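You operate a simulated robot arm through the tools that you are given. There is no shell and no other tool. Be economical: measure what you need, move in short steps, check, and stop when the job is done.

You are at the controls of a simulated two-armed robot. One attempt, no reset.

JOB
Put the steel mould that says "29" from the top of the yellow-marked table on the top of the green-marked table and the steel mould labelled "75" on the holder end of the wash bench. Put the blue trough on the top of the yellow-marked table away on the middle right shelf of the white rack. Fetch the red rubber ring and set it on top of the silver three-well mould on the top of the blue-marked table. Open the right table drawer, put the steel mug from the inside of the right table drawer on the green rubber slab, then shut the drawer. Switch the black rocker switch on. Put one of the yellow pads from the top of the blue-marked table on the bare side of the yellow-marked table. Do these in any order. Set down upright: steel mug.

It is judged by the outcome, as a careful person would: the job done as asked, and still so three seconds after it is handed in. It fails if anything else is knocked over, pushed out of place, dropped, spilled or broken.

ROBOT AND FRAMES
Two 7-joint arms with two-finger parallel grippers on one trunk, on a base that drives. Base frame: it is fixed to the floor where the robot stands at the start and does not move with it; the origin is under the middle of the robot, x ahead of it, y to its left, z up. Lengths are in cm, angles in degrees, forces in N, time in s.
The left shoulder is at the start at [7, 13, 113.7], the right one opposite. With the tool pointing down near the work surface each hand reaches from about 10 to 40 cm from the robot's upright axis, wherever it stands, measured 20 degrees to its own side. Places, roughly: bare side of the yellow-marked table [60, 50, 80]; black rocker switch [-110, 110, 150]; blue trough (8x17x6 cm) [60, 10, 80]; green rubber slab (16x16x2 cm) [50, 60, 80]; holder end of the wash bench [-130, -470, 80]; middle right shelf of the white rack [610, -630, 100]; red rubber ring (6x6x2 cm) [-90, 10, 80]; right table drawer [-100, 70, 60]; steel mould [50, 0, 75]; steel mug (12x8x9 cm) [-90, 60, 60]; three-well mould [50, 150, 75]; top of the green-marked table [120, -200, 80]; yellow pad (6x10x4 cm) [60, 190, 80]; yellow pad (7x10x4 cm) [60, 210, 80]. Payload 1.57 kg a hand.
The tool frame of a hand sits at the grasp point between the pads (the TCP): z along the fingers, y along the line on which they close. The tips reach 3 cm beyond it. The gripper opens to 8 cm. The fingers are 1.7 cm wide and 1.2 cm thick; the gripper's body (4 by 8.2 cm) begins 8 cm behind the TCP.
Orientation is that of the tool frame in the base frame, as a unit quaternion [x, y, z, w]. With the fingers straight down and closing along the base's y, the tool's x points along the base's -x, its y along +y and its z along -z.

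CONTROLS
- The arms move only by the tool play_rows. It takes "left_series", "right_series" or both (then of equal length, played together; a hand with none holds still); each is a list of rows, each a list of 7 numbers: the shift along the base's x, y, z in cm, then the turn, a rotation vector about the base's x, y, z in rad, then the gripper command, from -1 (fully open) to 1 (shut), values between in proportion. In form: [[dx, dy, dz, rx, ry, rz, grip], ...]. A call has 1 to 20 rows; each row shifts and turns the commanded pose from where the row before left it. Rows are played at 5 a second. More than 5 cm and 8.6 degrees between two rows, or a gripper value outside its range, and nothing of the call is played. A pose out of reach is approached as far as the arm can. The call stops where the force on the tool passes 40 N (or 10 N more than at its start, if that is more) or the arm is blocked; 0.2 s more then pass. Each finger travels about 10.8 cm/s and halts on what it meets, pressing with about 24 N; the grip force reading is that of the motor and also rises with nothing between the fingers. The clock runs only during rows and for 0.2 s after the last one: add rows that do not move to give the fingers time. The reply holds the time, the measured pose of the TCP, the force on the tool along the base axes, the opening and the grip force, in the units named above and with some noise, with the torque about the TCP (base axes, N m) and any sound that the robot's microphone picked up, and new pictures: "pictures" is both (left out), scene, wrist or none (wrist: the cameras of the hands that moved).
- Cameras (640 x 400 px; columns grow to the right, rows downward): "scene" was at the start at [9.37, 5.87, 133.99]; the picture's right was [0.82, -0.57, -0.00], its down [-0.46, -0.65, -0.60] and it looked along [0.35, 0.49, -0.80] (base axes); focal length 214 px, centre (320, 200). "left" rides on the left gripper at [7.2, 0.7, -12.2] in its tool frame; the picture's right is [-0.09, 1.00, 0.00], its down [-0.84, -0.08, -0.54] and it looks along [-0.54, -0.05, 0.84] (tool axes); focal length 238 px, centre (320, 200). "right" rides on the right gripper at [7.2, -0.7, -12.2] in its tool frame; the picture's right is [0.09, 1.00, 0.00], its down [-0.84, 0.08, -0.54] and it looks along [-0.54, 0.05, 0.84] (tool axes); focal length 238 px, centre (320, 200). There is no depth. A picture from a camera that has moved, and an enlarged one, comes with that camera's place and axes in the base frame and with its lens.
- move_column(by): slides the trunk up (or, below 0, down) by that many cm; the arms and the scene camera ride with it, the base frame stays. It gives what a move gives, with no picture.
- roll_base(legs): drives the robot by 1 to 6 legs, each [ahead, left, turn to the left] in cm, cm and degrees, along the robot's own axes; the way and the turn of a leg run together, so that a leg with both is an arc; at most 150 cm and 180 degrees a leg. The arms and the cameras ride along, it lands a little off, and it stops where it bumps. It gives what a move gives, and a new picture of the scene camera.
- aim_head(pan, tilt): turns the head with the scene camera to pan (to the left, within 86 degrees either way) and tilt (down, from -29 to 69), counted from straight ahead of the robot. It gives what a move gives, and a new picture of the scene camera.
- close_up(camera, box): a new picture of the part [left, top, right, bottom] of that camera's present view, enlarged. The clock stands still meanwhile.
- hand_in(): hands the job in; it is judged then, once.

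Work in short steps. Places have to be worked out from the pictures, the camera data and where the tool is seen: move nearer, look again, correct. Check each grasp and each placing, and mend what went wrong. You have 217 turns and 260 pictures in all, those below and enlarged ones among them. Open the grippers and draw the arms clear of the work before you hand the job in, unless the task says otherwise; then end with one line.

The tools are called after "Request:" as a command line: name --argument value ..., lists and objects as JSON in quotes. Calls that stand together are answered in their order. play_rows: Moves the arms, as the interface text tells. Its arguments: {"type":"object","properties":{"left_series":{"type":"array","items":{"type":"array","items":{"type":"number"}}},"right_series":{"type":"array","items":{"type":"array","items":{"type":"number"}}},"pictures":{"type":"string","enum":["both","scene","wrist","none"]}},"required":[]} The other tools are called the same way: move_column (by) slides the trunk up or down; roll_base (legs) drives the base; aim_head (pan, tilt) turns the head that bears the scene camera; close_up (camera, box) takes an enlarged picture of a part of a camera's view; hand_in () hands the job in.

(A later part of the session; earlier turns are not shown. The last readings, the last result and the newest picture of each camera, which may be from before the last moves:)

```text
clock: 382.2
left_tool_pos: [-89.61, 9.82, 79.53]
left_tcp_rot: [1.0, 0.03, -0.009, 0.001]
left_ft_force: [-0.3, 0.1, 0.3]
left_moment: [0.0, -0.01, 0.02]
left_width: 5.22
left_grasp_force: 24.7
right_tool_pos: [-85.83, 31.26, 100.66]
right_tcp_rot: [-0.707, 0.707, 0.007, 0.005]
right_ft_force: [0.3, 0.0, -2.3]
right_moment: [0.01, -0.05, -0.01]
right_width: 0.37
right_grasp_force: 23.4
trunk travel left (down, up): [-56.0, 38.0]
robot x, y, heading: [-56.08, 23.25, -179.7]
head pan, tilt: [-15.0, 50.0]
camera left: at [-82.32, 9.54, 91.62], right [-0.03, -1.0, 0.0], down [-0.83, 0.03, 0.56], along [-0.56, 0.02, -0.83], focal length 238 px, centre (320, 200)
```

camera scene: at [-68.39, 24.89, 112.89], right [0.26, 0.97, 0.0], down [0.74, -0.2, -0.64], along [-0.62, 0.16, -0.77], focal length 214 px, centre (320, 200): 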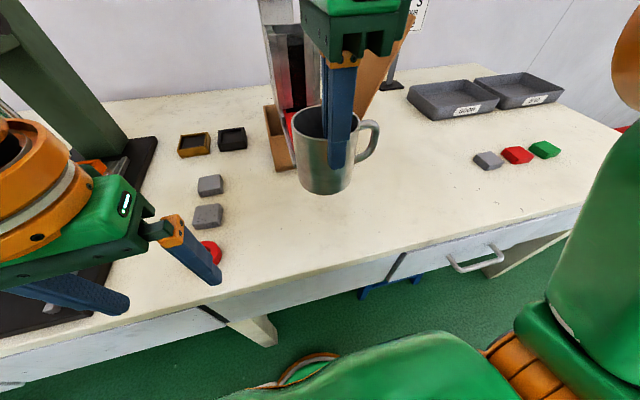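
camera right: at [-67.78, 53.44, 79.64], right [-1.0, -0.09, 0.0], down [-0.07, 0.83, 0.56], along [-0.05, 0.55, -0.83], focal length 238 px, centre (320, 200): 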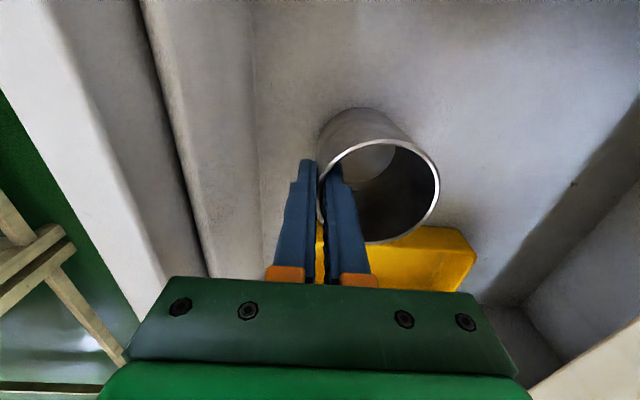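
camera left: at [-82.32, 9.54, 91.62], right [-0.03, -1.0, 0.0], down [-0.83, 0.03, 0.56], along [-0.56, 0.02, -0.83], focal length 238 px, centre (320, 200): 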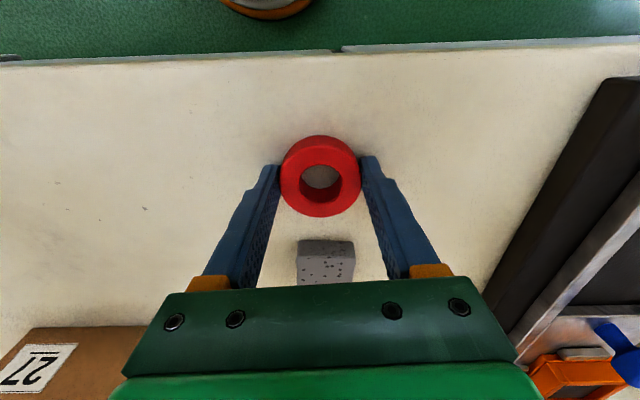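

The ring is gripped (5.2 cm). I lift it, back off, and turn to the yellow table for the green slab.

Request:
play_rows --left_series '[[0, 0, 2, 0, 0, 0, 1], [0, 0, 4, 0, 0, 0, 1], [0, 0, 4, 0, 0, 0, 1], [1, 0, 4, 0, 0, 0, 1], [2, 0, 4, 0, 0, 0, 1]]' --pictures "wrist"

Request:
roll_base --legs '[[-28, 0, 0], [0, 0, 180], [0, 48, 0], [20, 0, 0]]'

Request:
aim_head --pan -5 --tilt 50

```text
clock: 383.4
left_tool_pos: [-85.62, 8.98, 96.88]
left_tcp_rot: [0.999, 0.031, -0.012, -0.001]
left_ft_force: [0.0, 0.3, -0.8]
left_moment: [-0.02, 0.05, -0.02]
left_width: 5.23
left_grasp_force: 23.4
left hand out of reach, approached as far as the arm can: row 5
right_tool_pos: [-85.62, 31.13, 100.72]
right_tcp_rot: [-0.707, 0.707, 0.007, 0.004]
right_ft_force: [-0.1, -0.9, -2.3]
right_moment: [0.0, -0.01, -0.02]
right_width: 0.34
right_grasp_force: 24.7
trunk travel left (down, up): [-56.0, 38.0]
robot x, y, heading: [-56.04, 23.1, -179.8]
head pan, tilt: [-15.0, 50.0]
camera left: at [-78.26, 8.71, 108.89], right [-0.03, -1.0, 0.0], down [-0.83, 0.03, 0.56], along [-0.56, 0.02, -0.83], focal length 238 px, centre (320, 200)
```

left: 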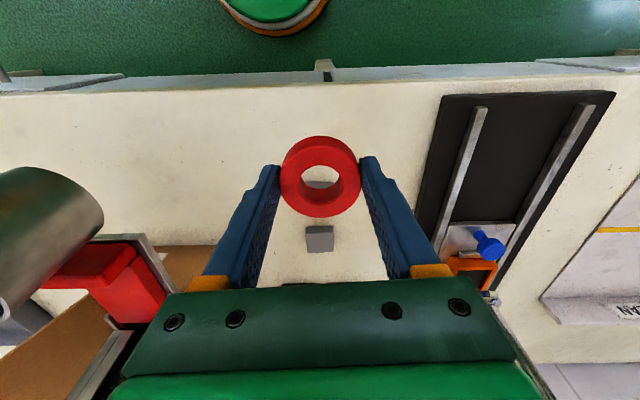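

```text
clock: 396.3
left_tool_pos: [22.1, 85.66, 96.75]
left_tcp_rot: [-0.025, 1.0, -0.001, 0.011]
left_ft_force: [0.2, -0.1, -0.3]
left_moment: [0.0, 0.02, 0.0]
left_width: 5.2
left_grasp_force: 23.8
right_tool_pos: [21.68, 63.36, 100.56]
right_tcp_rot: [0.711, 0.703, -0.005, 0.007]
right_ft_force: [1.3, -0.8, -1.8]
right_moment: [0.01, 0.07, 0.03]
right_width: 0.37
right_grasp_force: 23.9
trunk travel left (down, up): [-56.0, 38.0]
robot x, y, heading: [-7.61, 71.99, -0.3]
head pan, tilt: [-15.0, 50.0]
camera scene: at [4.64, 69.38, 112.88], right [-0.27, -0.96, 0.0], down [-0.74, 0.2, -0.64], along [0.62, -0.17, -0.77], focal length 214 px, centre (320, 200)
```

scene: 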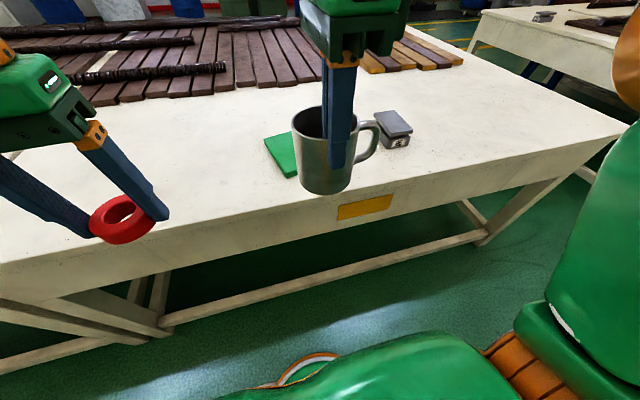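

```text
clock: 397.1
left_tool_pos: [22.17, 85.47, 96.73]
left_tcp_rot: [-0.025, 1.0, -0.001, 0.009]
left_ft_force: [0.5, 0.8, -0.6]
left_moment: [0.04, -0.01, -0.01]
left_width: 5.2
left_grasp_force: 24.4
right_tool_pos: [21.85, 63.3, 100.58]
right_tcp_rot: [0.711, 0.703, -0.006, 0.008]
right_ft_force: [0.4, -0.1, -1.6]
right_moment: [0.01, 0.07, 0.01]
right_width: 0.35
right_grasp_force: 24.2
trunk travel left (down, up): [-56.0, 38.0]
robot x, y, heading: [-7.99, 71.35, -0.6]
head pan, tilt: [-5.0, 50.0]
camera scene: at [4.96, 70.69, 112.87], right [-0.1, -1.0, 0.0], down [-0.76, 0.07, -0.64], along [0.64, -0.06, -0.77], focal length 214 px, centre (320, 200)
```

scene: 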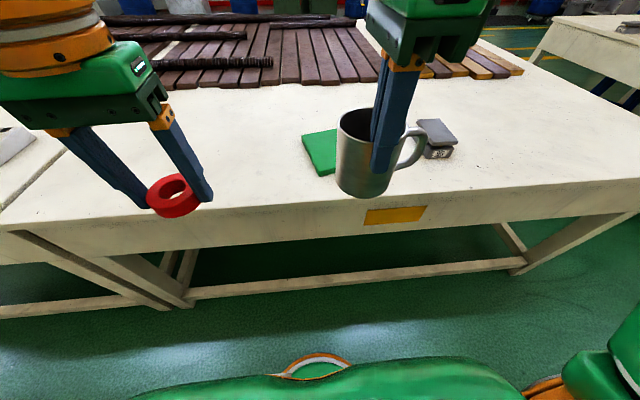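

The slab's centre is at about (51, 60.3), top z≈78. I drive ahead 22 cm and 3 cm right, so the mug is above it, and look with the wrist camera.

Request:
roll_base --legs '[[22, -3, 0.6]]'

Request:
play_rows --right_series '[[1.5, 0, -1.5, 0, 0, 0, 1], [1.5, 0, -1.5, 0, 0, 0, 1], [0, 0, 0, 0, 0, 0, 1]]' --pictures "both"

```text
clock: 398.7
left_tool_pos: [43.87, 82.84, 96.77]
left_tcp_rot: [-0.03, 1.0, -0.001, 0.01]
left_ft_force: [0.0, -0.4, -0.7]
left_moment: [-0.02, 0.04, 0.0]
left_width: 5.22
left_grasp_force: 24.3
right_tool_pos: [43.67, 60.51, 100.63]
right_tcp_rot: [0.708, 0.706, -0.004, 0.007]
right_ft_force: [0.1, 0.7, -0.7]
right_moment: [0.0, 0.05, 0.03]
right_width: 0.34
right_grasp_force: 24.3
trunk travel left (down, up): [-56.0, 38.0]
robot x, y, heading: [14.2, 68.97, 0.3]
head pan, tilt: [-5.0, 50.0]
camera scene: at [26.82, 67.78, 112.88], right [-0.09, -1.0, 0.0], down [-0.76, 0.07, -0.64], along [0.64, -0.06, -0.77], focal length 214 px, centre (320, 200)
```

scene: 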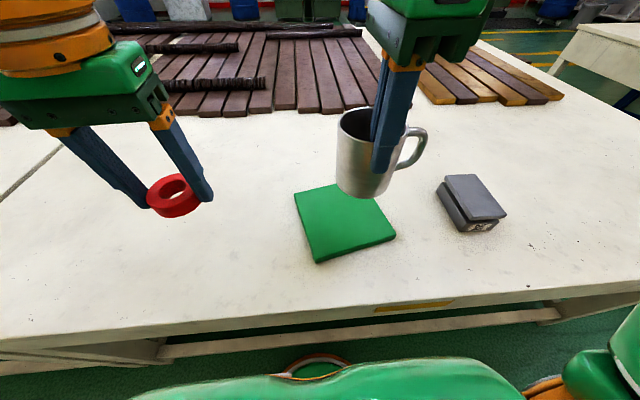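

```text
clock: 399.5
left_tool_pos: [43.82, 82.86, 96.76]
left_tcp_rot: [-0.03, 1.0, -0.001, 0.01]
left_ft_force: [0.0, -0.3, -0.2]
left_moment: [-0.01, 0.03, 0.0]
left_width: 5.21
left_grasp_force: 24.8
right_tool_pos: [46.66, 60.52, 97.74]
right_tcp_rot: [0.707, 0.707, -0.006, 0.007]
right_ft_force: [0.3, 0.4, -0.8]
right_moment: [0.04, 0.03, -0.03]
right_width: 0.31
right_grasp_force: 24.4
trunk travel left (down, up): [-56.0, 38.0]
robot x, y, heading: [13.92, 68.79, 0.2]
head pan, tilt: [-5.0, 50.0]
camera scene: at [26.83, 67.79, 112.87], right [-0.09, -1.0, 0.0], down [-0.76, 0.07, -0.64], along [0.64, -0.06, -0.77], focal length 214 px, centre (320, 200)
camera right: at [45.9, 68.01, 109.81], right [1.0, 0.09, 0.0], down [0.07, -0.83, 0.56], along [0.05, -0.55, -0.83], focal length 238 px, centre (320, 200)
```

scene: 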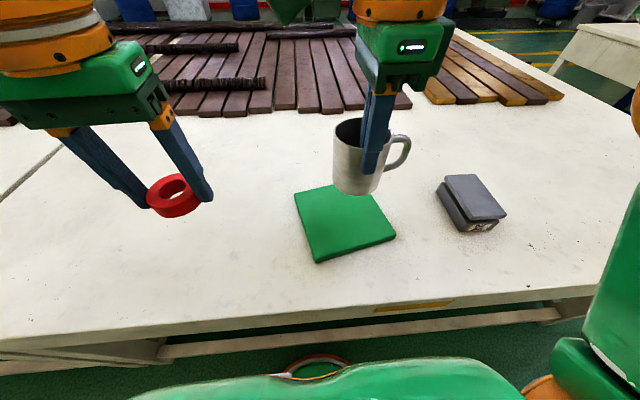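
right: 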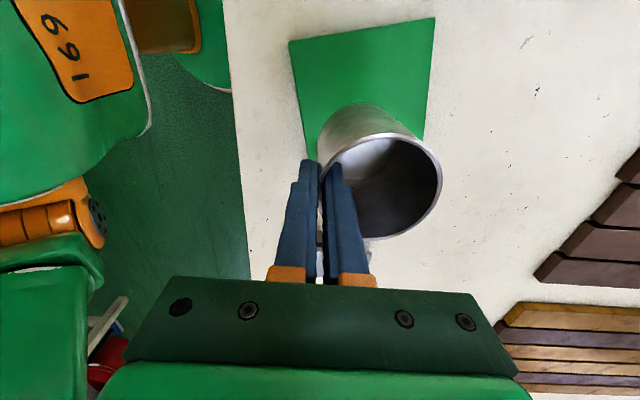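

Slab centre confirmed at (51.1, 61.1). I shift 0.7 cm each way and lower the mug toward it.

Request:
play_rows --right_series '[[0.7, 0.7, -2, 0, 0, 0, 1], [0, 0, -3, 0, 0, 0, 1], [0, 0, -2.5, 0, 0, 0, 1], [0, 0, -1.5, 0, 0, 0, 1], [0, 0, 0, 0, 0, 0, 1]]' --pictures "scene"

```text
clock: 400.7
left_tool_pos: [43.79, 82.73, 96.7]
left_tcp_rot: [-0.03, 1.0, 0.0, 0.01]
left_ft_force: [0.0, -0.7, -0.9]
left_moment: [0.06, -0.02, 0.0]
left_width: 5.21
left_grasp_force: 24.0
right_tool_pos: [47.46, 61.35, 88.58]
right_tcp_rot: [0.707, 0.707, -0.006, 0.007]
right_ft_force: [0.0, -0.6, -1.0]
right_moment: [0.03, 0.02, -0.01]
right_width: 0.34
right_grasp_force: 23.9
trunk travel left (down, up): [-56.0, 38.0]
robot x, y, heading: [13.95, 68.5, 0.2]
head pan, tilt: [-5.0, 50.0]
camera scene: at [26.86, 67.78, 112.87], right [-0.09, -1.0, 0.0], down [-0.76, 0.07, -0.64], along [0.64, -0.06, -0.77], focal length 214 px, centre (320, 200)
```

scene: 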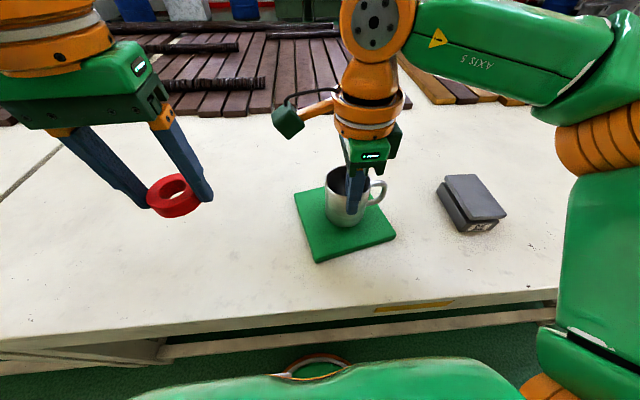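

The mug is just above the slab's middle. I lower in small steps until contact.

Request:
play_rows --right_series '[[0, 0, -0.6, 0, 0, 0, 1], [0, 0, -0.5, 0, 0, 0, 1], [0, 0, -0.4, 0, 0, 0, 1], [0, 0, 0, 0, 0, 0, 1]]' --pictures "none"

```text
clock: 401.7
left_tool_pos: [43.92, 82.77, 96.8]
left_tcp_rot: [-0.03, 1.0, 0.0, 0.01]
left_ft_force: [-0.7, 0.4, -1.3]
left_moment: [0.0, -0.02, 0.01]
left_width: 5.22
left_grasp_force: 23.7
right_tool_pos: [47.5, 61.26, 87.09]
right_tcp_rot: [0.708, 0.707, -0.006, 0.008]
right_ft_force: [-0.3, -0.1, -1.4]
right_moment: [-0.02, 0.05, 0.0]
right_width: 0.36
right_grasp_force: 24.5
trunk travel left (down, up): [-56.0, 38.0]
robot x, y, heading: [14.34, 68.73, 0.2]
head pan, tilt: [-5.0, 50.0]
```

Request:
play_rows --right_series '[[0, 0, -0.3, 0, 0, 0, 1], [0, 0, -0.3, 0, 0, 0, 1], [0, 0, 0, 0, 0, 0, 1]]' --pictures "none"

```text
clock: 402.5
left_tool_pos: [43.57, 82.84, 96.88]
left_tcp_rot: [-0.03, 0.999, -0.001, 0.011]
left_ft_force: [0.1, 0.1, -0.8]
left_moment: [-0.02, -0.04, 0.01]
left_width: 5.21
left_grasp_force: 23.9
right_tool_pos: [47.21, 61.19, 86.74]
right_tcp_rot: [0.708, 0.706, -0.004, 0.008]
right_ft_force: [1.1, -1.3, 21.3]
right_moment: [0.02, -0.74, 0.13]
right_width: 0.32
right_grasp_force: 23.8
trunk travel left (down, up): [-56.0, 38.0]
robot x, y, heading: [13.92, 68.66, 0.1]
head pan, tilt: [-5.0, 50.0]
```

It stands on the slab (21 N upward). I ease off slightly, open and rise straight up.

Request:
play_rows --right_series '[[0, 0, 0.25, 0, 0, 0, 1], [0, 0, 0, 0, 0, 0, 0.7], [0, 0, 0, 0, 0, 0, 0.45], [0, 0, 0, 0, 0, 0, 0.45], [0, 0, 2, 0, 0, 0, 0.45], [0, 0, 4, 0, 0, 0, 0.45], [0, 0, 4, 0, 0, 0, 0.45], [0, 0, 4, 0, 0, 0, 0.45]]' --pictures "both"

```text
clock: 404.3
left_tool_pos: [43.55, 83.0, 96.74]
left_tcp_rot: [-0.03, 0.999, -0.003, 0.011]
left_ft_force: [-0.1, 0.8, -0.2]
left_moment: [-0.04, -0.03, -0.02]
left_width: 5.22
left_grasp_force: 24.0
right_tool_pos: [47.13, 61.67, 100.54]
right_tcp_rot: [0.705, 0.709, -0.006, 0.008]
right_ft_force: [0.4, -0.8, -0.3]
right_moment: [0.06, 0.03, 0.0]
right_width: 2.18
right_grasp_force: 0.0
right hand out of reach, approached as far as the arm can: row 8
trunk travel left (down, up): [-56.0, 38.0]
robot x, y, heading: [14.4, 68.91, 0.2]
head pan, tilt: [-5.0, 50.0]
camera scene: at [26.64, 68.04, 112.9], right [-0.09, -1.0, 0.0], down [-0.76, 0.06, -0.64], along [0.64, -0.06, -0.76], focal length 214 px, centre (320, 200)
camera right: at [46.26, 69.15, 112.59], right [1.0, 0.1, 0.0], down [0.08, -0.83, 0.56], along [0.06, -0.56, -0.83], focal length 238 px, centre (320, 200)
```

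scene: 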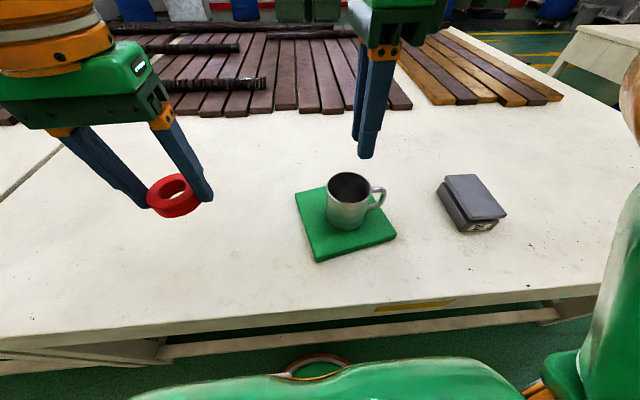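
right: 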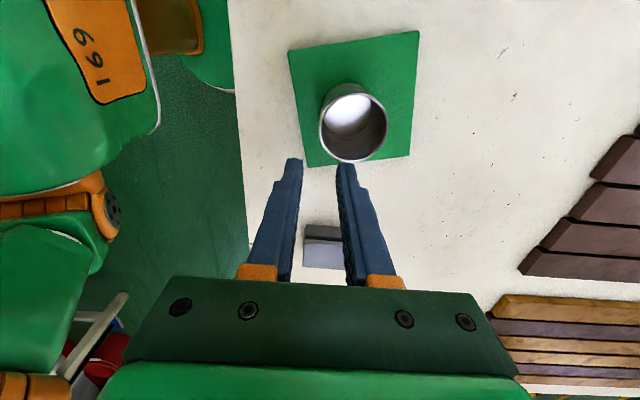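

The mug stands upright on the slab. I back off, turn the right gripper back, and drive left to the blue-marked table.

Request:
roll_base --legs '[[-25, 0, 0], [0, 70, 0]]'

Request:
play_rows --right_series '[[0, 0, 0, 0, 0, 0.1428, -1], [0, 0, 0, 0, 0, 0.1428, -1], [0, 0, 0, 0, 0, 0.1428, -1], [0, 0, 0, 0, 0, 0.1428, -1], [0, 0, 0, 0, 0, 0.1428, -1], [0, 0, 0, 0, 0, 0.1428, -1], [0, 0, 0, 0, 0, 0.1428, -1], [0, 0, 0, 0, 0, 0.1428, -1], [0, 0, 0, 0, 0, 0.1428, -1], [0, 0, 0, 0, 0, 0.1428, -1], [0, 0, 0, 0, 0, 0.1428, -1], [0, 0, 0, 0, 0, 0, -1]]' --pictures "none"

Request:
aim_head --pan 15 --tilt 45

```text
clock: 409.5
left_tool_pos: [19.04, 151.31, 96.71]
left_tcp_rot: [-0.028, 1.0, 0.0, 0.011]
left_ft_force: [-0.7, -0.1, -0.6]
left_moment: [0.02, 0.01, 0.03]
left_width: 5.22
left_grasp_force: 23.7
right_tool_pos: [22.46, 129.85, 100.39]
right_tcp_rot: [0.708, 0.706, -0.008, 0.007]
right_ft_force: [-1.2, 0.1, 0.7]
right_moment: [-0.02, -0.01, 0.02]
right_width: 2.22
right_grasp_force: 0.1
trunk travel left (down, up): [-56.0, 38.0]
robot x, y, heading: [-10.98, 137.49, 0.0]
head pan, tilt: [-5.0, 50.0]
camera scene: at [1.93, 136.38, 112.87], right [-0.09, -1.0, 0.0], down [-0.76, 0.07, -0.64], along [0.64, -0.06, -0.77], focal length 214 px, centre (320, 200)
```

scene: 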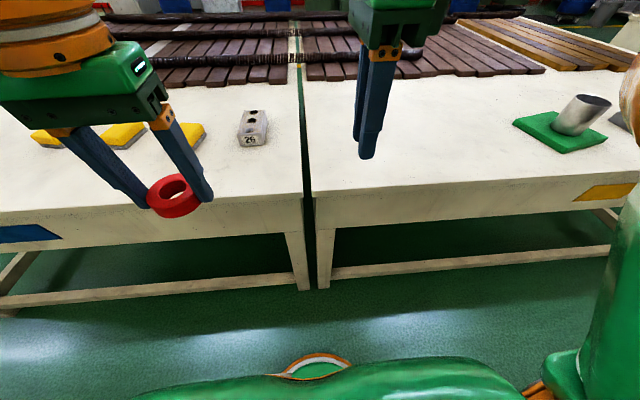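

```text
clock: 412.1
left_tool_pos: [18.99, 151.33, 96.65]
left_tcp_rot: [-0.029, 1.0, -0.001, 0.01]
left_ft_force: [-0.1, 0.1, -1.0]
left_moment: [-0.02, 0.0, -0.04]
left_width: 5.21
left_grasp_force: 24.0
right_tool_pos: [22.43, 129.85, 100.26]
right_tcp_rot: [0.002, 1.0, -0.001, 0.009]
right_ft_force: [0.1, -0.3, 0.1]
right_moment: [-0.02, -0.01, 0.02]
right_width: 8.02
right_grasp_force: 0.1
trunk travel left (down, up): [-56.0, 38.0]
robot x, y, heading: [-10.6, 137.55, -0.2]
head pan, tilt: [-5.0, 50.0]
```

```text
clock: 413.0
left_tool_pos: [18.91, 151.47, 96.79]
left_tcp_rot: [-0.029, 1.0, 0.0, 0.01]
left_ft_force: [0.6, 0.1, -0.5]
left_moment: [0.0, -0.03, 0.01]
left_width: 5.22
left_grasp_force: 24.0
right_tool_pos: [22.37, 129.83, 100.52]
right_tcp_rot: [0.001, 1.0, -0.001, 0.009]
right_ft_force: [0.2, 0.3, -0.6]
right_moment: [-0.01, 0.01, 0.03]
right_width: 8.0
right_grasp_force: 0.0
trunk travel left (down, up): [-56.0, 38.0]
robot x, y, heading: [-10.95, 137.1, -0.0]
head pan, tilt: [15.0, 45.0]
camera scene: at [2.12, 139.16, 113.56], right [0.26, -0.97, 0.0], down [-0.68, -0.18, -0.71], along [0.68, 0.18, -0.71], focal length 214 px, centre (320, 200)
```

scene: 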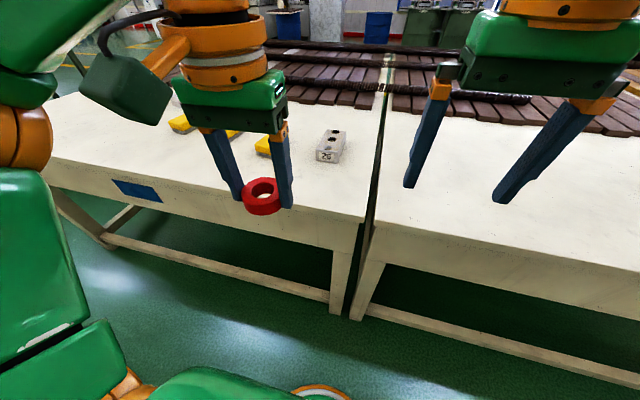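

The mug only looks leaning by perspective (vertical lines lean 45° there). I zoom on the three-well mould and the pads.

Request:
close_up --camera "scene" --box '[290, 110, 370, 180]'

Request:
close_up --camera "left" --box '[0, 0, 640, 400]'

```text
5.71 times, centred on (330, 145) of scene
camera zoom: at [2.12, 139.16, 113.56], right [0.26, -0.97, 0.0], down [-0.68, -0.18, -0.71], along [0.68, 0.18, -0.71], focal length 1226 px, centre (263, 514)
```

zoom: 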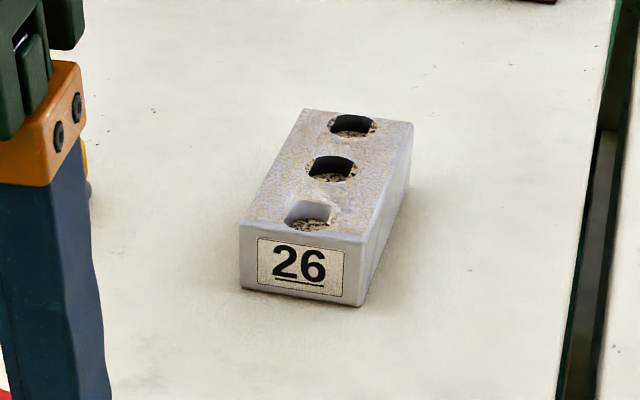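

```text
1.00 times, centred on (320, 200) of left (not enlarged: the box is as wide or as high as the picture)
camera zoom: at [11.45, 151.63, 108.8], right [0.04, 1.0, 0.0], down [0.83, -0.03, 0.56], along [0.56, -0.02, -0.83], focal length 238 px, centre (320, 200)
```

zoom: 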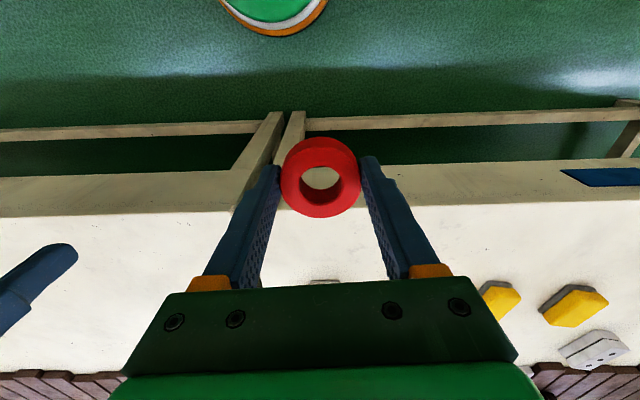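

The silver three-well mould "26" spans x≈54–66.5, y≈147.6–154, top z≈80. I drive ahead and extend the left hand with the ring above its middle.

Request:
roll_base --legs '[[27, 0, 0]]'

Request:
play_rows --left_series '[[2.5, 0, -2, 0, 0, 0, 1], [2.5, 0, -2, 0, 0, 0, 1], [2.5, 0, -1, 0, 0, 0, 1], [2.5, 0, 0, 0, 0, 0, 1], [2, 0, 0, 0, 0, 0, 1], [0, 0, 0, 0, 0, 0, 1]]' --pictures "both"

```text
clock: 414.9
left_tool_pos: [45.75, 151.48, 96.72]
left_tcp_rot: [-0.03, 1.0, -0.001, 0.01]
left_ft_force: [0.4, 0.2, -0.5]
left_moment: [-0.01, -0.02, -0.01]
left_width: 5.21
left_grasp_force: 24.2
right_tool_pos: [49.32, 129.95, 100.39]
right_tcp_rot: [0.0, 1.0, 0.0, 0.009]
right_ft_force: [0.1, 0.4, 0.4]
right_moment: [0.03, 0.01, 0.01]
right_width: 7.98
right_grasp_force: 0.2
trunk travel left (down, up): [-56.0, 38.0]
robot x, y, heading: [16.13, 137.36, -0.2]
head pan, tilt: [15.0, 45.0]
camera scene: at [29.07, 139.23, 113.56], right [0.26, -0.97, 0.0], down [-0.68, -0.18, -0.71], along [0.68, 0.18, -0.71], focal length 214 px, centre (320, 200)
```

scene: 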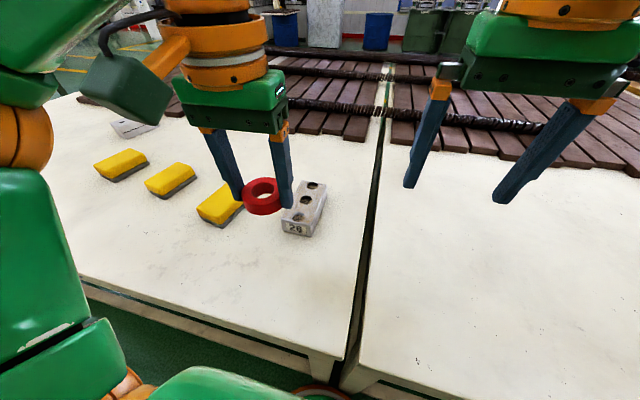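

```text
clock: 416.3
left_tool_pos: [54.79, 154.49, 90.03]
left_tcp_rot: [-0.03, 1.0, -0.002, 0.01]
left_ft_force: [-0.2, -0.1, -1.0]
left_moment: [-0.01, -0.01, 0.04]
left_width: 5.21
left_grasp_force: 24.5
left hand out of reach, approached as far as the arm can: row 2, 3, 4, 5
right_tool_pos: [49.37, 129.9, 100.37]
right_tcp_rot: [0.001, 1.0, -0.001, 0.009]
right_ft_force: [0.8, -0.7, -0.7]
right_moment: [-0.02, 0.03, -0.02]
right_width: 8.02
right_grasp_force: 0.1
trunk travel left (down, up): [-56.0, 38.0]
robot x, y, heading: [15.85, 137.34, 0.1]
head pan, tilt: [15.0, 45.0]
camera scene: at [29.03, 139.19, 113.56], right [0.26, -0.97, 0.0], down [-0.68, -0.18, -0.71], along [0.68, 0.18, -0.71], focal length 214 px, centre (320, 200)
camera left: at [47.21, 154.67, 102.03], right [0.03, 1.0, 0.0], down [0.83, -0.03, 0.56], along [0.56, -0.02, -0.83], focal length 238 px, centre (320, 200)
```

scene: 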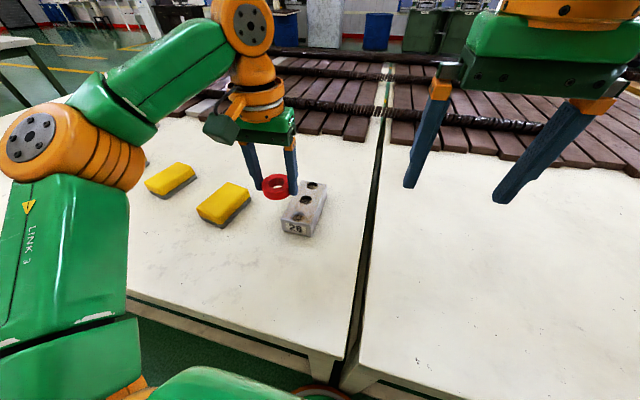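
left: 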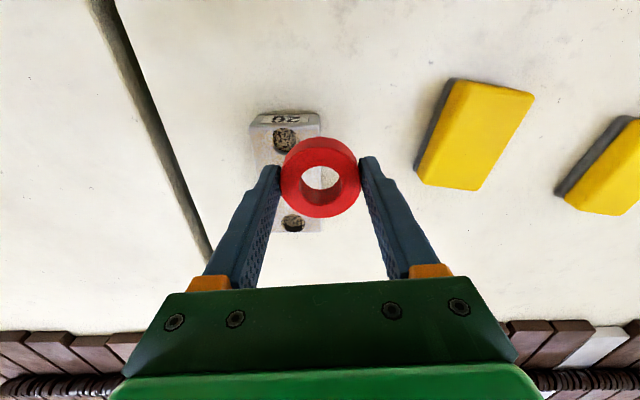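

The left arm is at its limit sideways. I shift the base 3.5 cm right and ahead a little, raise the trunk 12 cm, and lower the hand to gain extension.

Request:
move_column --by 12

Request:
roll_base --legs '[[2, -3.5, 0]]'

Request:
play_rows --left_series '[[0, 0, -4, 0, 0, 0, 1], [0, 0, -4, 0, 0, 0, 1], [1.5, 0, -3, 0, 0, 0, 1], [1.5, 0, 0, 0, 0, 0, 1], [0, 0, 0, 0, 0, 0, 1]]' --pictures "wrist"

```text
clock: 417.8
left_tool_pos: [54.79, 154.51, 102.0]
left_tcp_rot: [-0.03, 0.999, -0.001, 0.011]
left_ft_force: [-0.3, -0.2, 0.2]
left_moment: [-0.01, 0.01, 0.01]
left_width: 5.22
left_grasp_force: 24.7
right_tool_pos: [49.32, 129.97, 112.28]
right_tcp_rot: [0.0, 1.0, -0.001, 0.008]
right_ft_force: [0.0, -0.2, -0.5]
right_moment: [-0.01, 0.0, 0.01]
right_width: 8.0
right_grasp_force: 0.1
trunk travel left (down, up): [-68.0, 26.0]
robot x, y, heading: [16.29, 137.81, 0.1]
head pan, tilt: [15.0, 45.0]
```

```text
clock: 418.6
left_tool_pos: [54.63, 154.1, 101.95]
left_tcp_rot: [-0.035, 0.999, -0.001, 0.01]
left_ft_force: [-0.2, 0.4, 0.0]
left_moment: [-0.02, -0.02, 0.0]
left_width: 5.22
left_grasp_force: 24.7
right_tool_pos: [49.59, 129.57, 112.41]
right_tcp_rot: [-0.003, 1.0, -0.002, 0.009]
right_ft_force: [1.0, -0.6, -0.3]
right_moment: [0.03, -0.01, -0.01]
right_width: 7.99
right_grasp_force: 0.1
trunk travel left (down, up): [-68.0, 26.0]
robot x, y, heading: [16.19, 136.27, 0.3]
head pan, tilt: [15.0, 45.0]
stopped in leg 1: the robot was blocked; the commanded pose is now the measured one
camera scene: at [29.12, 138.55, 125.57], right [0.27, -0.96, 0.0], down [-0.68, -0.19, -0.71], along [0.68, 0.19, -0.71], focal length 214 px, centre (320, 200)
```

scene: 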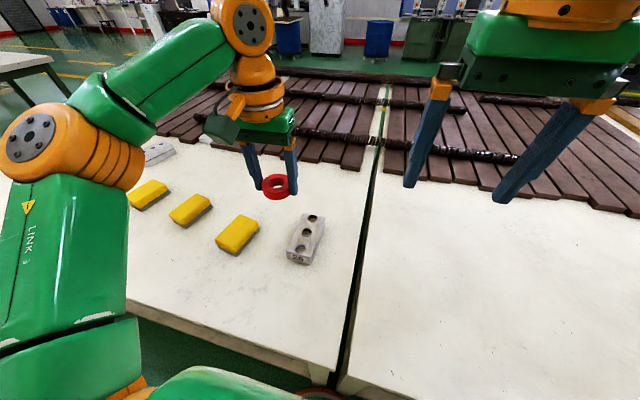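

```text
clock: 419.8
left_tool_pos: [57.53, 154.28, 91.09]
left_tcp_rot: [-0.035, 0.999, -0.002, 0.01]
left_ft_force: [-0.2, -0.6, -0.9]
left_moment: [0.0, -0.02, -0.01]
left_width: 5.22
left_grasp_force: 24.4
right_tool_pos: [49.49, 129.57, 112.41]
right_tcp_rot: [-0.005, 1.0, -0.001, 0.01]
right_ft_force: [0.0, 0.0, 0.7]
right_moment: [-0.03, 0.0, -0.02]
right_width: 8.0
right_grasp_force: 0.0
trunk travel left (down, up): [-68.0, 26.0]
robot x, y, heading: [16.26, 136.25, 0.7]
head pan, tilt: [15.0, 45.0]
camera left: at [50.11, 154.46, 103.1], right [0.02, 1.0, 0.0], down [0.83, -0.02, 0.56], along [0.56, -0.01, -0.83], focal length 238 px, centre (320, 200)
```

left: 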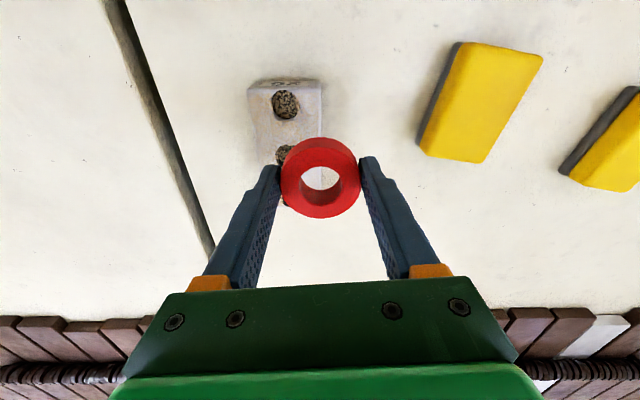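

Now 57.5 in x is reached. I shift the hand 3 cm right toward the mould's axis (y≈151.2) in small steps.

Request:
play_rows --left_series '[[0, -1, 0, 0, 0, 0, 1], [0, -1, 0, 0, 0, 0, 1], [0.5, -1, 0, 0, 0, 0, 1], [0.5, 0, 0, 0, 0, 0, 1], [0, 0, 0, 0, 0, 0, 1]]' --pictures "wrist"

```text
clock: 421.0
left_tool_pos: [57.2, 152.3, 90.98]
left_tcp_rot: [-0.033, 0.999, -0.001, 0.011]
left_ft_force: [0.5, -0.2, -1.4]
left_moment: [0.0, 0.02, -0.01]
left_width: 5.24
left_grasp_force: 24.4
left hand out of reach, approached as far as the arm can: row 2, 3, 4
right_tool_pos: [49.55, 129.44, 112.38]
right_tcp_rot: [-0.004, 1.0, 0.0, 0.01]
right_ft_force: [-1.0, 0.6, 0.1]
right_moment: [0.01, -0.01, -0.03]
right_width: 8.03
right_grasp_force: 0.0
trunk travel left (down, up): [-68.0, 26.0]
robot x, y, heading: [16.07, 136.74, 0.4]
head pan, tilt: [15.0, 45.0]
camera left: at [49.64, 152.51, 103.03], right [0.02, 1.0, 0.0], down [0.83, -0.02, 0.56], along [0.56, -0.02, -0.83], focal length 238 px, centre (320, 200)
```

left: 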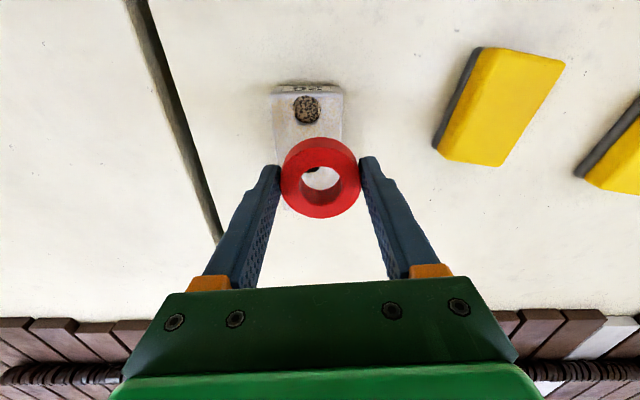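

At x=57.2 the ring (±2.6) already lies wholly over the mould (x 53.4–66); only y is 1.1 cm off. I nudge the base right by 1.2 cm.

Request:
roll_base --legs '[[-0.3, 0, 0], [0, -1.2, 0]]'

Request:
close_up --camera "left" --box '[200, 50, 440, 250]'

```text
clock: 422.0
left_tool_pos: [56.85, 151.35, 90.95]
left_tcp_rot: [-0.035, 0.999, -0.003, 0.011]
left_ft_force: [-0.9, 0.4, -1.2]
left_moment: [-0.02, 0.01, 0.02]
left_width: 5.24
left_grasp_force: 23.9
right_tool_pos: [49.29, 128.48, 112.45]
right_tcp_rot: [-0.003, 1.0, -0.002, 0.01]
right_ft_force: [0.5, 0.6, 0.7]
right_moment: [0.01, -0.01, -0.02]
right_width: 7.99
right_grasp_force: 0.0
trunk travel left (down, up): [-68.0, 26.0]
robot x, y, heading: [15.6, 135.39, 0.6]
head pan, tilt: [15.0, 45.0]
camera scene: at [28.84, 137.63, 125.56], right [0.27, -0.96, 0.0], down [-0.68, -0.19, -0.71], along [0.68, 0.19, -0.71], focal length 214 px, centre (320, 200)
```

scene: 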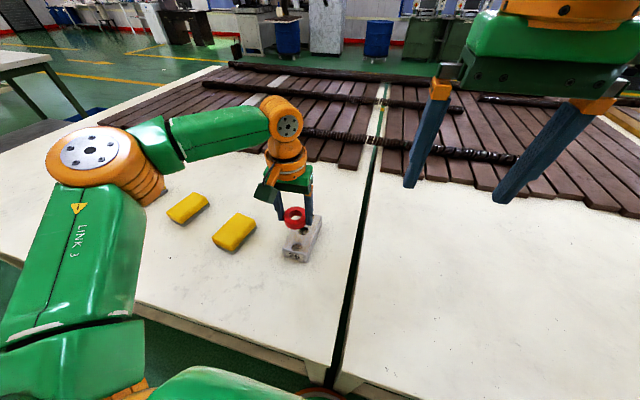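

```text
2.00 times, centred on (320, 150) of left
camera zoom: at [49.37, 151.56, 102.99], right [0.02, 1.0, 0.0], down [0.83, -0.02, 0.56], along [0.56, -0.02, -0.83], focal length 477 px, centre (320, 300)
```

zoom: 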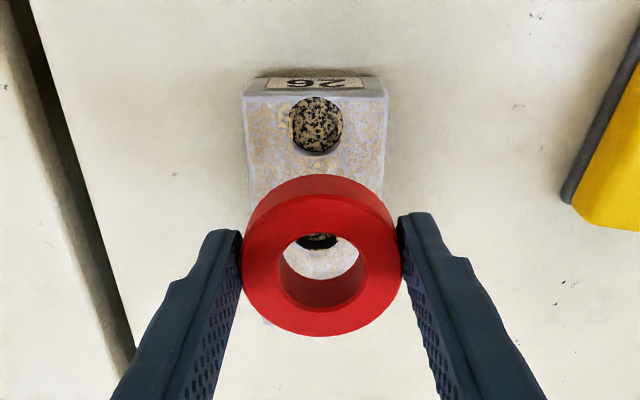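

Well aligned. I lower with the trunk 6.5 cm, then in small steps.

Request:
move_column --by -6.3

Request:
move_column --by -0.7

```text
clock: 423.1
left_tool_pos: [56.76, 151.01, 84.62]
left_tcp_rot: [-0.035, 0.999, -0.001, 0.012]
left_ft_force: [0.4, 0.3, -0.5]
left_moment: [0.05, 0.01, -0.02]
left_width: 5.23
left_grasp_force: 23.6
right_tool_pos: [49.18, 128.24, 106.02]
right_tcp_rot: [-0.003, 1.0, 0.0, 0.01]
right_ft_force: [0.7, 0.9, 0.1]
right_moment: [0.02, 0.01, 0.02]
right_width: 7.99
right_grasp_force: 0.1
trunk travel left (down, up): [-61.7, 32.3]
robot x, y, heading: [15.95, 135.18, 0.8]
head pan, tilt: [15.0, 45.0]
```

```text
clock: 423.6
left_tool_pos: [56.9, 151.2, 83.97]
left_tcp_rot: [-0.035, 0.999, -0.002, 0.012]
left_ft_force: [-0.5, 0.2, -0.4]
left_moment: [-0.02, 0.0, 0.01]
left_width: 5.22
left_grasp_force: 23.8
right_tool_pos: [49.28, 128.32, 105.43]
right_tcp_rot: [-0.002, 1.0, 0.0, 0.009]
right_ft_force: [-0.2, -1.2, 1.1]
right_moment: [0.0, 0.0, -0.01]
right_width: 8.04
right_grasp_force: 0.0
trunk travel left (down, up): [-61.0, 33.0]
robot x, y, heading: [16.06, 134.98, 0.6]
head pan, tilt: [15.0, 45.0]
```

Request:
move_column --by -0.5

Request:
move_column --by -0.4

Request:
close_up --camera "left" --box '[200, 50, 440, 250]'

```text
clock: 424.2
left_tool_pos: [57.0, 151.19, 83.56]
left_tcp_rot: [-0.035, 0.999, -0.001, 0.012]
left_ft_force: [3.2, 1.7, 10.8]
left_moment: [0.24, 0.1, -0.07]
left_width: 5.2
left_grasp_force: 23.8
right_tool_pos: [49.14, 128.22, 104.9]
right_tcp_rot: [-0.004, 1.0, -0.001, 0.009]
right_ft_force: [0.5, 0.7, 0.3]
right_moment: [-0.03, -0.04, -0.01]
right_width: 8.0
right_grasp_force: 0.1
trunk travel left (down, up): [-60.5, 33.5]
robot x, y, heading: [15.98, 135.34, 0.6]
head pan, tilt: [15.0, 45.0]
```

```text
clock: 424.6
left_tool_pos: [56.89, 151.13, 83.51]
left_tcp_rot: [-0.035, 0.999, -0.002, 0.017]
left_ft_force: [-4.8, 0.6, 8.3]
left_moment: [0.13, 0.3, 0.09]
left_width: 5.23
left_grasp_force: 24.1
right_tool_pos: [48.92, 128.22, 104.74]
right_tcp_rot: [-0.003, 1.0, -0.001, 0.012]
right_ft_force: [0.0, 0.6, 0.1]
right_moment: [0.0, -0.02, -0.02]
right_width: 7.98
right_grasp_force: 0.0
trunk travel left (down, up): [-60.2, 33.8]
robot x, y, heading: [15.96, 135.41, 0.6]
head pan, tilt: [15.0, 45.0]
stopped: the force on the tool passed its limit at 45 N (the readings are from after the stop); the commanded pose is now the measured one
```

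```text
2.00 times, centred on (320, 150) of left
camera zoom: at [49.17, 151.31, 95.51], right [0.02, 1.0, 0.0], down [0.82, -0.02, 0.57], along [0.57, -0.01, -0.82], focal length 477 px, centre (320, 300)
```

zoom: 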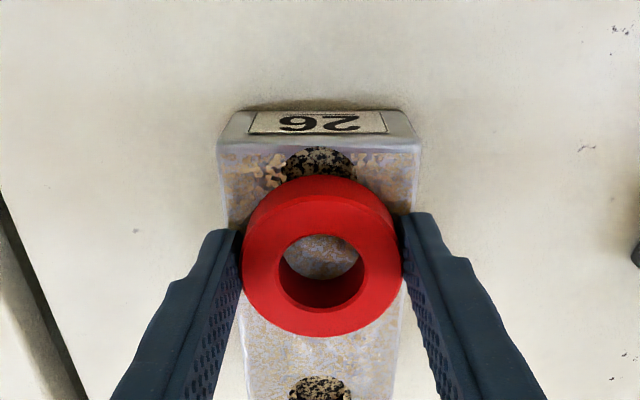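

The ring rests on the mould. I open and rise.

Request:
play_rows --left_series '[[0, 0, 0.2, 0, 0, 0, 0.2], [0, 0, 0, 0, 0, 0, -0.6], [0, 0, 0, 0, 0, 0, -1]]' --pictures "none"

Request:
move_column --by 12

Request:
close_up --camera "left" --box '[0, 0, 640, 400]'

```text
clock: 425.4
left_tool_pos: [57.12, 151.21, 83.51]
left_tcp_rot: [-0.036, 0.999, -0.001, 0.016]
left_ft_force: [-0.1, 0.4, 0.3]
left_moment: [-0.02, -0.01, 0.02]
left_width: 7.98
left_grasp_force: 0.0
right_tool_pos: [49.21, 128.16, 104.58]
right_tcp_rot: [-0.004, 1.0, -0.002, 0.01]
right_ft_force: [0.7, -0.1, 0.0]
right_moment: [0.01, 0.04, 0.04]
right_width: 8.02
right_grasp_force: 0.1
trunk travel left (down, up): [-60.2, 33.8]
robot x, y, heading: [15.85, 135.3, 0.6]
head pan, tilt: [15.0, 45.0]
```

```text
clock: 426.9
left_tool_pos: [57.17, 151.07, 95.55]
left_tcp_rot: [-0.034, 0.999, -0.002, 0.016]
left_ft_force: [0.0, -0.3, 0.2]
left_moment: [0.0, 0.01, 0.02]
left_width: 8.03
left_grasp_force: 0.1
right_tool_pos: [49.3, 128.33, 116.63]
right_tcp_rot: [-0.003, 1.0, -0.001, 0.01]
right_ft_force: [-0.4, -0.4, 0.0]
right_moment: [0.05, -0.01, 0.03]
right_width: 8.0
right_grasp_force: 0.2
trunk travel left (down, up): [-72.2, 21.8]
robot x, y, heading: [15.84, 135.17, 0.7]
head pan, tilt: [15.0, 45.0]
```

```text
1.00 times, centred on (320, 200) of left (not enlarged: the box is as wide or as high as the picture)
camera zoom: at [49.44, 151.37, 107.56], right [0.02, 1.0, 0.0], down [0.82, -0.02, 0.57], along [0.57, -0.01, -0.82], focal length 238 px, centre (320, 200)
```

zoom: 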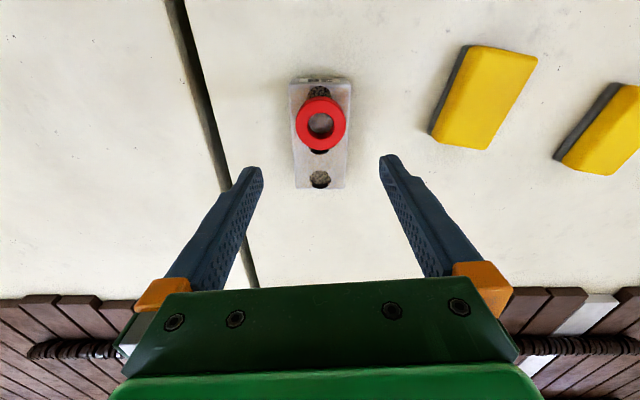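

The ring lies on the mould. Now the pads: I back off a bit and look at them closely.

Request:
roll_base --legs '[[-15, 0, 0], [0, 45, 0]]'

Request:
aim_head --pan 5 --tilt 50

```text
clock: 430.6
left_tool_pos: [41.26, 196.79, 95.6]
left_tcp_rot: [-0.041, 0.999, -0.002, 0.016]
left_ft_force: [-0.2, 0.3, 0.7]
left_moment: [-0.01, -0.02, -0.03]
left_width: 8.01
left_grasp_force: 0.1
right_tool_pos: [33.59, 173.67, 116.61]
right_tcp_rot: [-0.009, 1.0, 0.0, 0.01]
right_ft_force: [0.0, 1.0, -0.5]
right_moment: [0.01, 0.01, -0.01]
right_width: 8.0
right_grasp_force: 0.0
trunk travel left (down, up): [-72.2, 21.8]
robot x, y, heading: [0.11, 180.3, 1.2]
head pan, tilt: [15.0, 45.0]
camera scene: at [13.15, 182.57, 129.77], right [0.28, -0.96, 0.0], down [-0.68, -0.2, -0.71], along [0.68, 0.2, -0.71], focal length 214 px, centre (320, 200)
```

scene: 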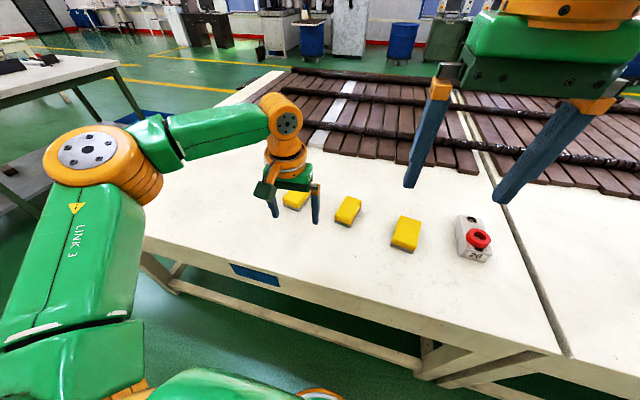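

```text
clock: 431.4
left_tool_pos: [41.23, 196.9, 95.63]
left_tcp_rot: [-0.041, 0.999, -0.002, 0.016]
left_ft_force: [-0.1, -0.2, -0.5]
left_moment: [0.01, -0.01, 0.01]
left_width: 8.0
left_grasp_force: 0.0
right_tool_pos: [33.6, 173.78, 116.72]
right_tcp_rot: [-0.008, 1.0, 0.0, 0.01]
right_ft_force: [0.0, 0.1, 0.1]
right_moment: [0.04, 0.01, 0.0]
right_width: 7.99
right_grasp_force: 0.0
trunk travel left (down, up): [-72.2, 21.8]
robot x, y, heading: [0.16, 180.78, 1.2]
head pan, tilt: [5.0, 50.0]
camera scene: at [12.99, 181.28, 129.08], right [0.11, -0.99, 0.0], down [-0.76, -0.08, -0.64], along [0.64, 0.07, -0.77], focal length 214 px, centre (320, 200)
```

scene: 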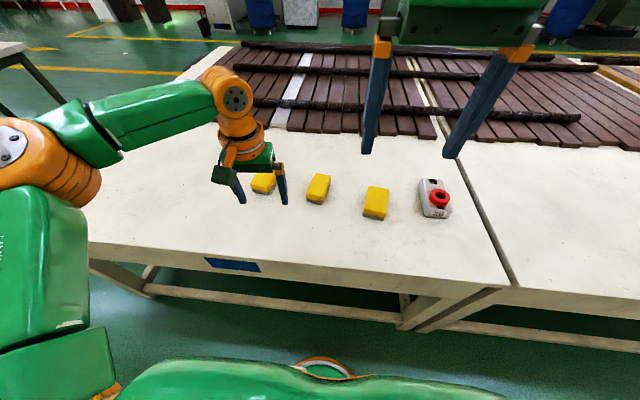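

Request:
close_up --camera "scene" --box '[230, 150, 470, 240]'

Request:
close_up --camera "left" --box '[0, 0, 640, 400]'

```text
2.67 times, centred on (350, 195) of scene
camera zoom: at [12.99, 181.28, 129.08], right [0.11, -0.99, 0.0], down [-0.76, -0.08, -0.64], along [0.64, 0.07, -0.77], focal length 572 px, centre (240, 213)
```

zoom: 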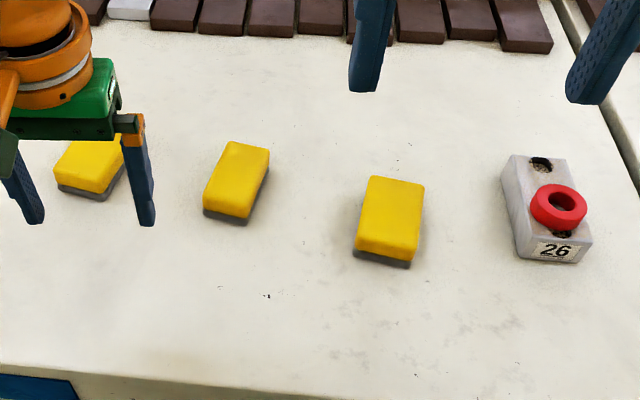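

```text
1.00 times, centred on (320, 200) of left (not enlarged: the box is as wide or as high as the picture)
camera zoom: at [33.55, 196.94, 107.56], right [0.01, 1.0, 0.0], down [0.82, -0.01, 0.57], along [0.57, -0.01, -0.82], focal length 238 px, centre (320, 200)
```

zoom: 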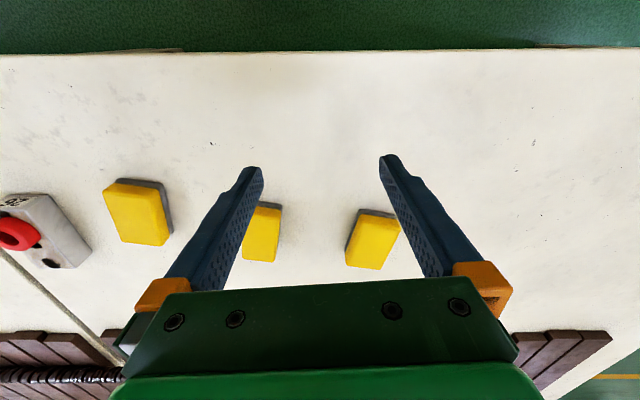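

Three alike yellow pads; I take the middle one at about (58.5, 187) with the right hand. First I draw the left hand back and up, then position the base.

Request:
play_rows --left_series '[[-3, 0, 2, 0, 0, 0, -1], [-3, 0, 3, 0, 0, 0, -1], [-3, 0, 3, 0, 0, 0, -1], [-3, 0, 3, 0, 0, 0, -1]]' --pictures "none"

Request:
roll_base --legs '[[0, 14, -1.2], [15, 0, 0]]'

Request:
move_column --by -14

Request:
close_up --camera "right" --box '[0, 0, 640, 400]'

```text
clock: 432.4
left_tool_pos: [28.61, 196.74, 106.62]
left_tcp_rot: [-0.042, 0.999, -0.002, 0.016]
left_ft_force: [0.1, 0.6, 0.3]
left_moment: [0.0, -0.04, 0.0]
left_width: 7.98
left_grasp_force: 0.0
right_tool_pos: [33.39, 173.88, 116.58]
right_tcp_rot: [-0.01, 1.0, 0.0, 0.01]
right_ft_force: [-0.2, 0.3, 0.6]
right_moment: [0.0, -0.01, -0.01]
right_width: 8.0
right_grasp_force: 0.0
trunk travel left (down, up): [-72.2, 21.8]
robot x, y, heading: [0.08, 180.7, 1.3]
head pan, tilt: [5.0, 50.0]
```

```text
clock: 434.6
left_tool_pos: [43.95, 210.09, 106.54]
left_tcp_rot: [-0.029, 0.999, -0.002, 0.018]
left_ft_force: [0.7, 0.0, 0.9]
left_moment: [0.02, -0.03, 0.01]
left_width: 8.0
left_grasp_force: 0.1
right_tool_pos: [48.02, 187.06, 116.61]
right_tcp_rot: [0.003, 1.0, 0.0, 0.01]
right_ft_force: [-1.1, 0.4, 0.0]
right_moment: [0.02, -0.01, 0.0]
right_width: 8.0
right_grasp_force: 0.0
trunk travel left (down, up): [-72.2, 21.8]
robot x, y, heading: [15.3, 194.29, -0.2]
head pan, tilt: [5.0, 50.0]
camera scene: at [27.54, 195.0, 129.11], right [0.09, -1.0, 0.0], down [-0.76, -0.07, -0.64], along [0.64, 0.05, -0.76], focal length 214 px, centre (320, 200)
```

scene: 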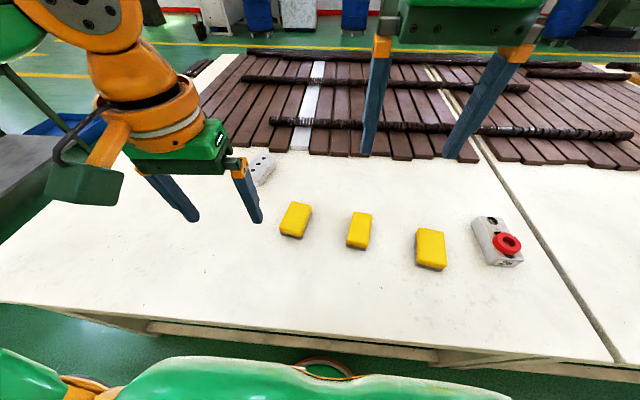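

```text
clock: 436.3
left_tool_pos: [44.11, 210.15, 92.63]
left_tcp_rot: [-0.029, 0.999, -0.002, 0.016]
left_ft_force: [-0.6, 0.5, 0.4]
left_moment: [-0.02, 0.04, -0.01]
left_width: 8.02
left_grasp_force: 0.1
right_tool_pos: [48.31, 187.13, 102.62]
right_tcp_rot: [0.002, 1.0, -0.001, 0.01]
right_ft_force: [0.4, -0.3, -0.1]
right_moment: [-0.02, 0.02, -0.01]
right_width: 8.01
right_grasp_force: 0.0
trunk travel left (down, up): [-58.2, 35.8]
robot x, y, heading: [15.26, 194.64, -0.4]
head pan, tilt: [5.0, 50.0]
```

```text
1.00 times, centred on (320, 200) of right (not enlarged: the box is as wide or as high as the picture)
camera zoom: at [40.77, 186.59, 114.65], right [-0.09, 1.0, 0.0], down [0.83, 0.07, 0.56], along [0.56, 0.05, -0.83], focal length 238 px, centre (320, 200)
```

zoom: 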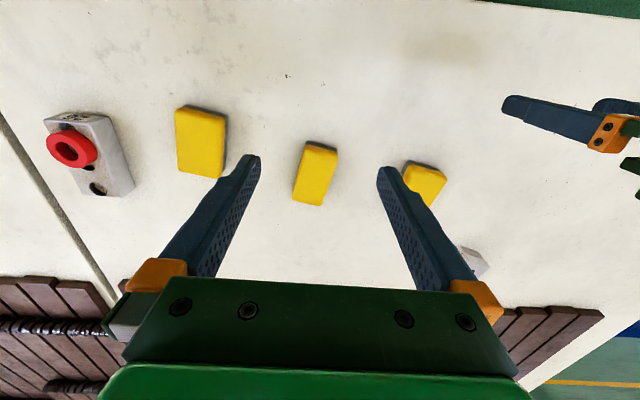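

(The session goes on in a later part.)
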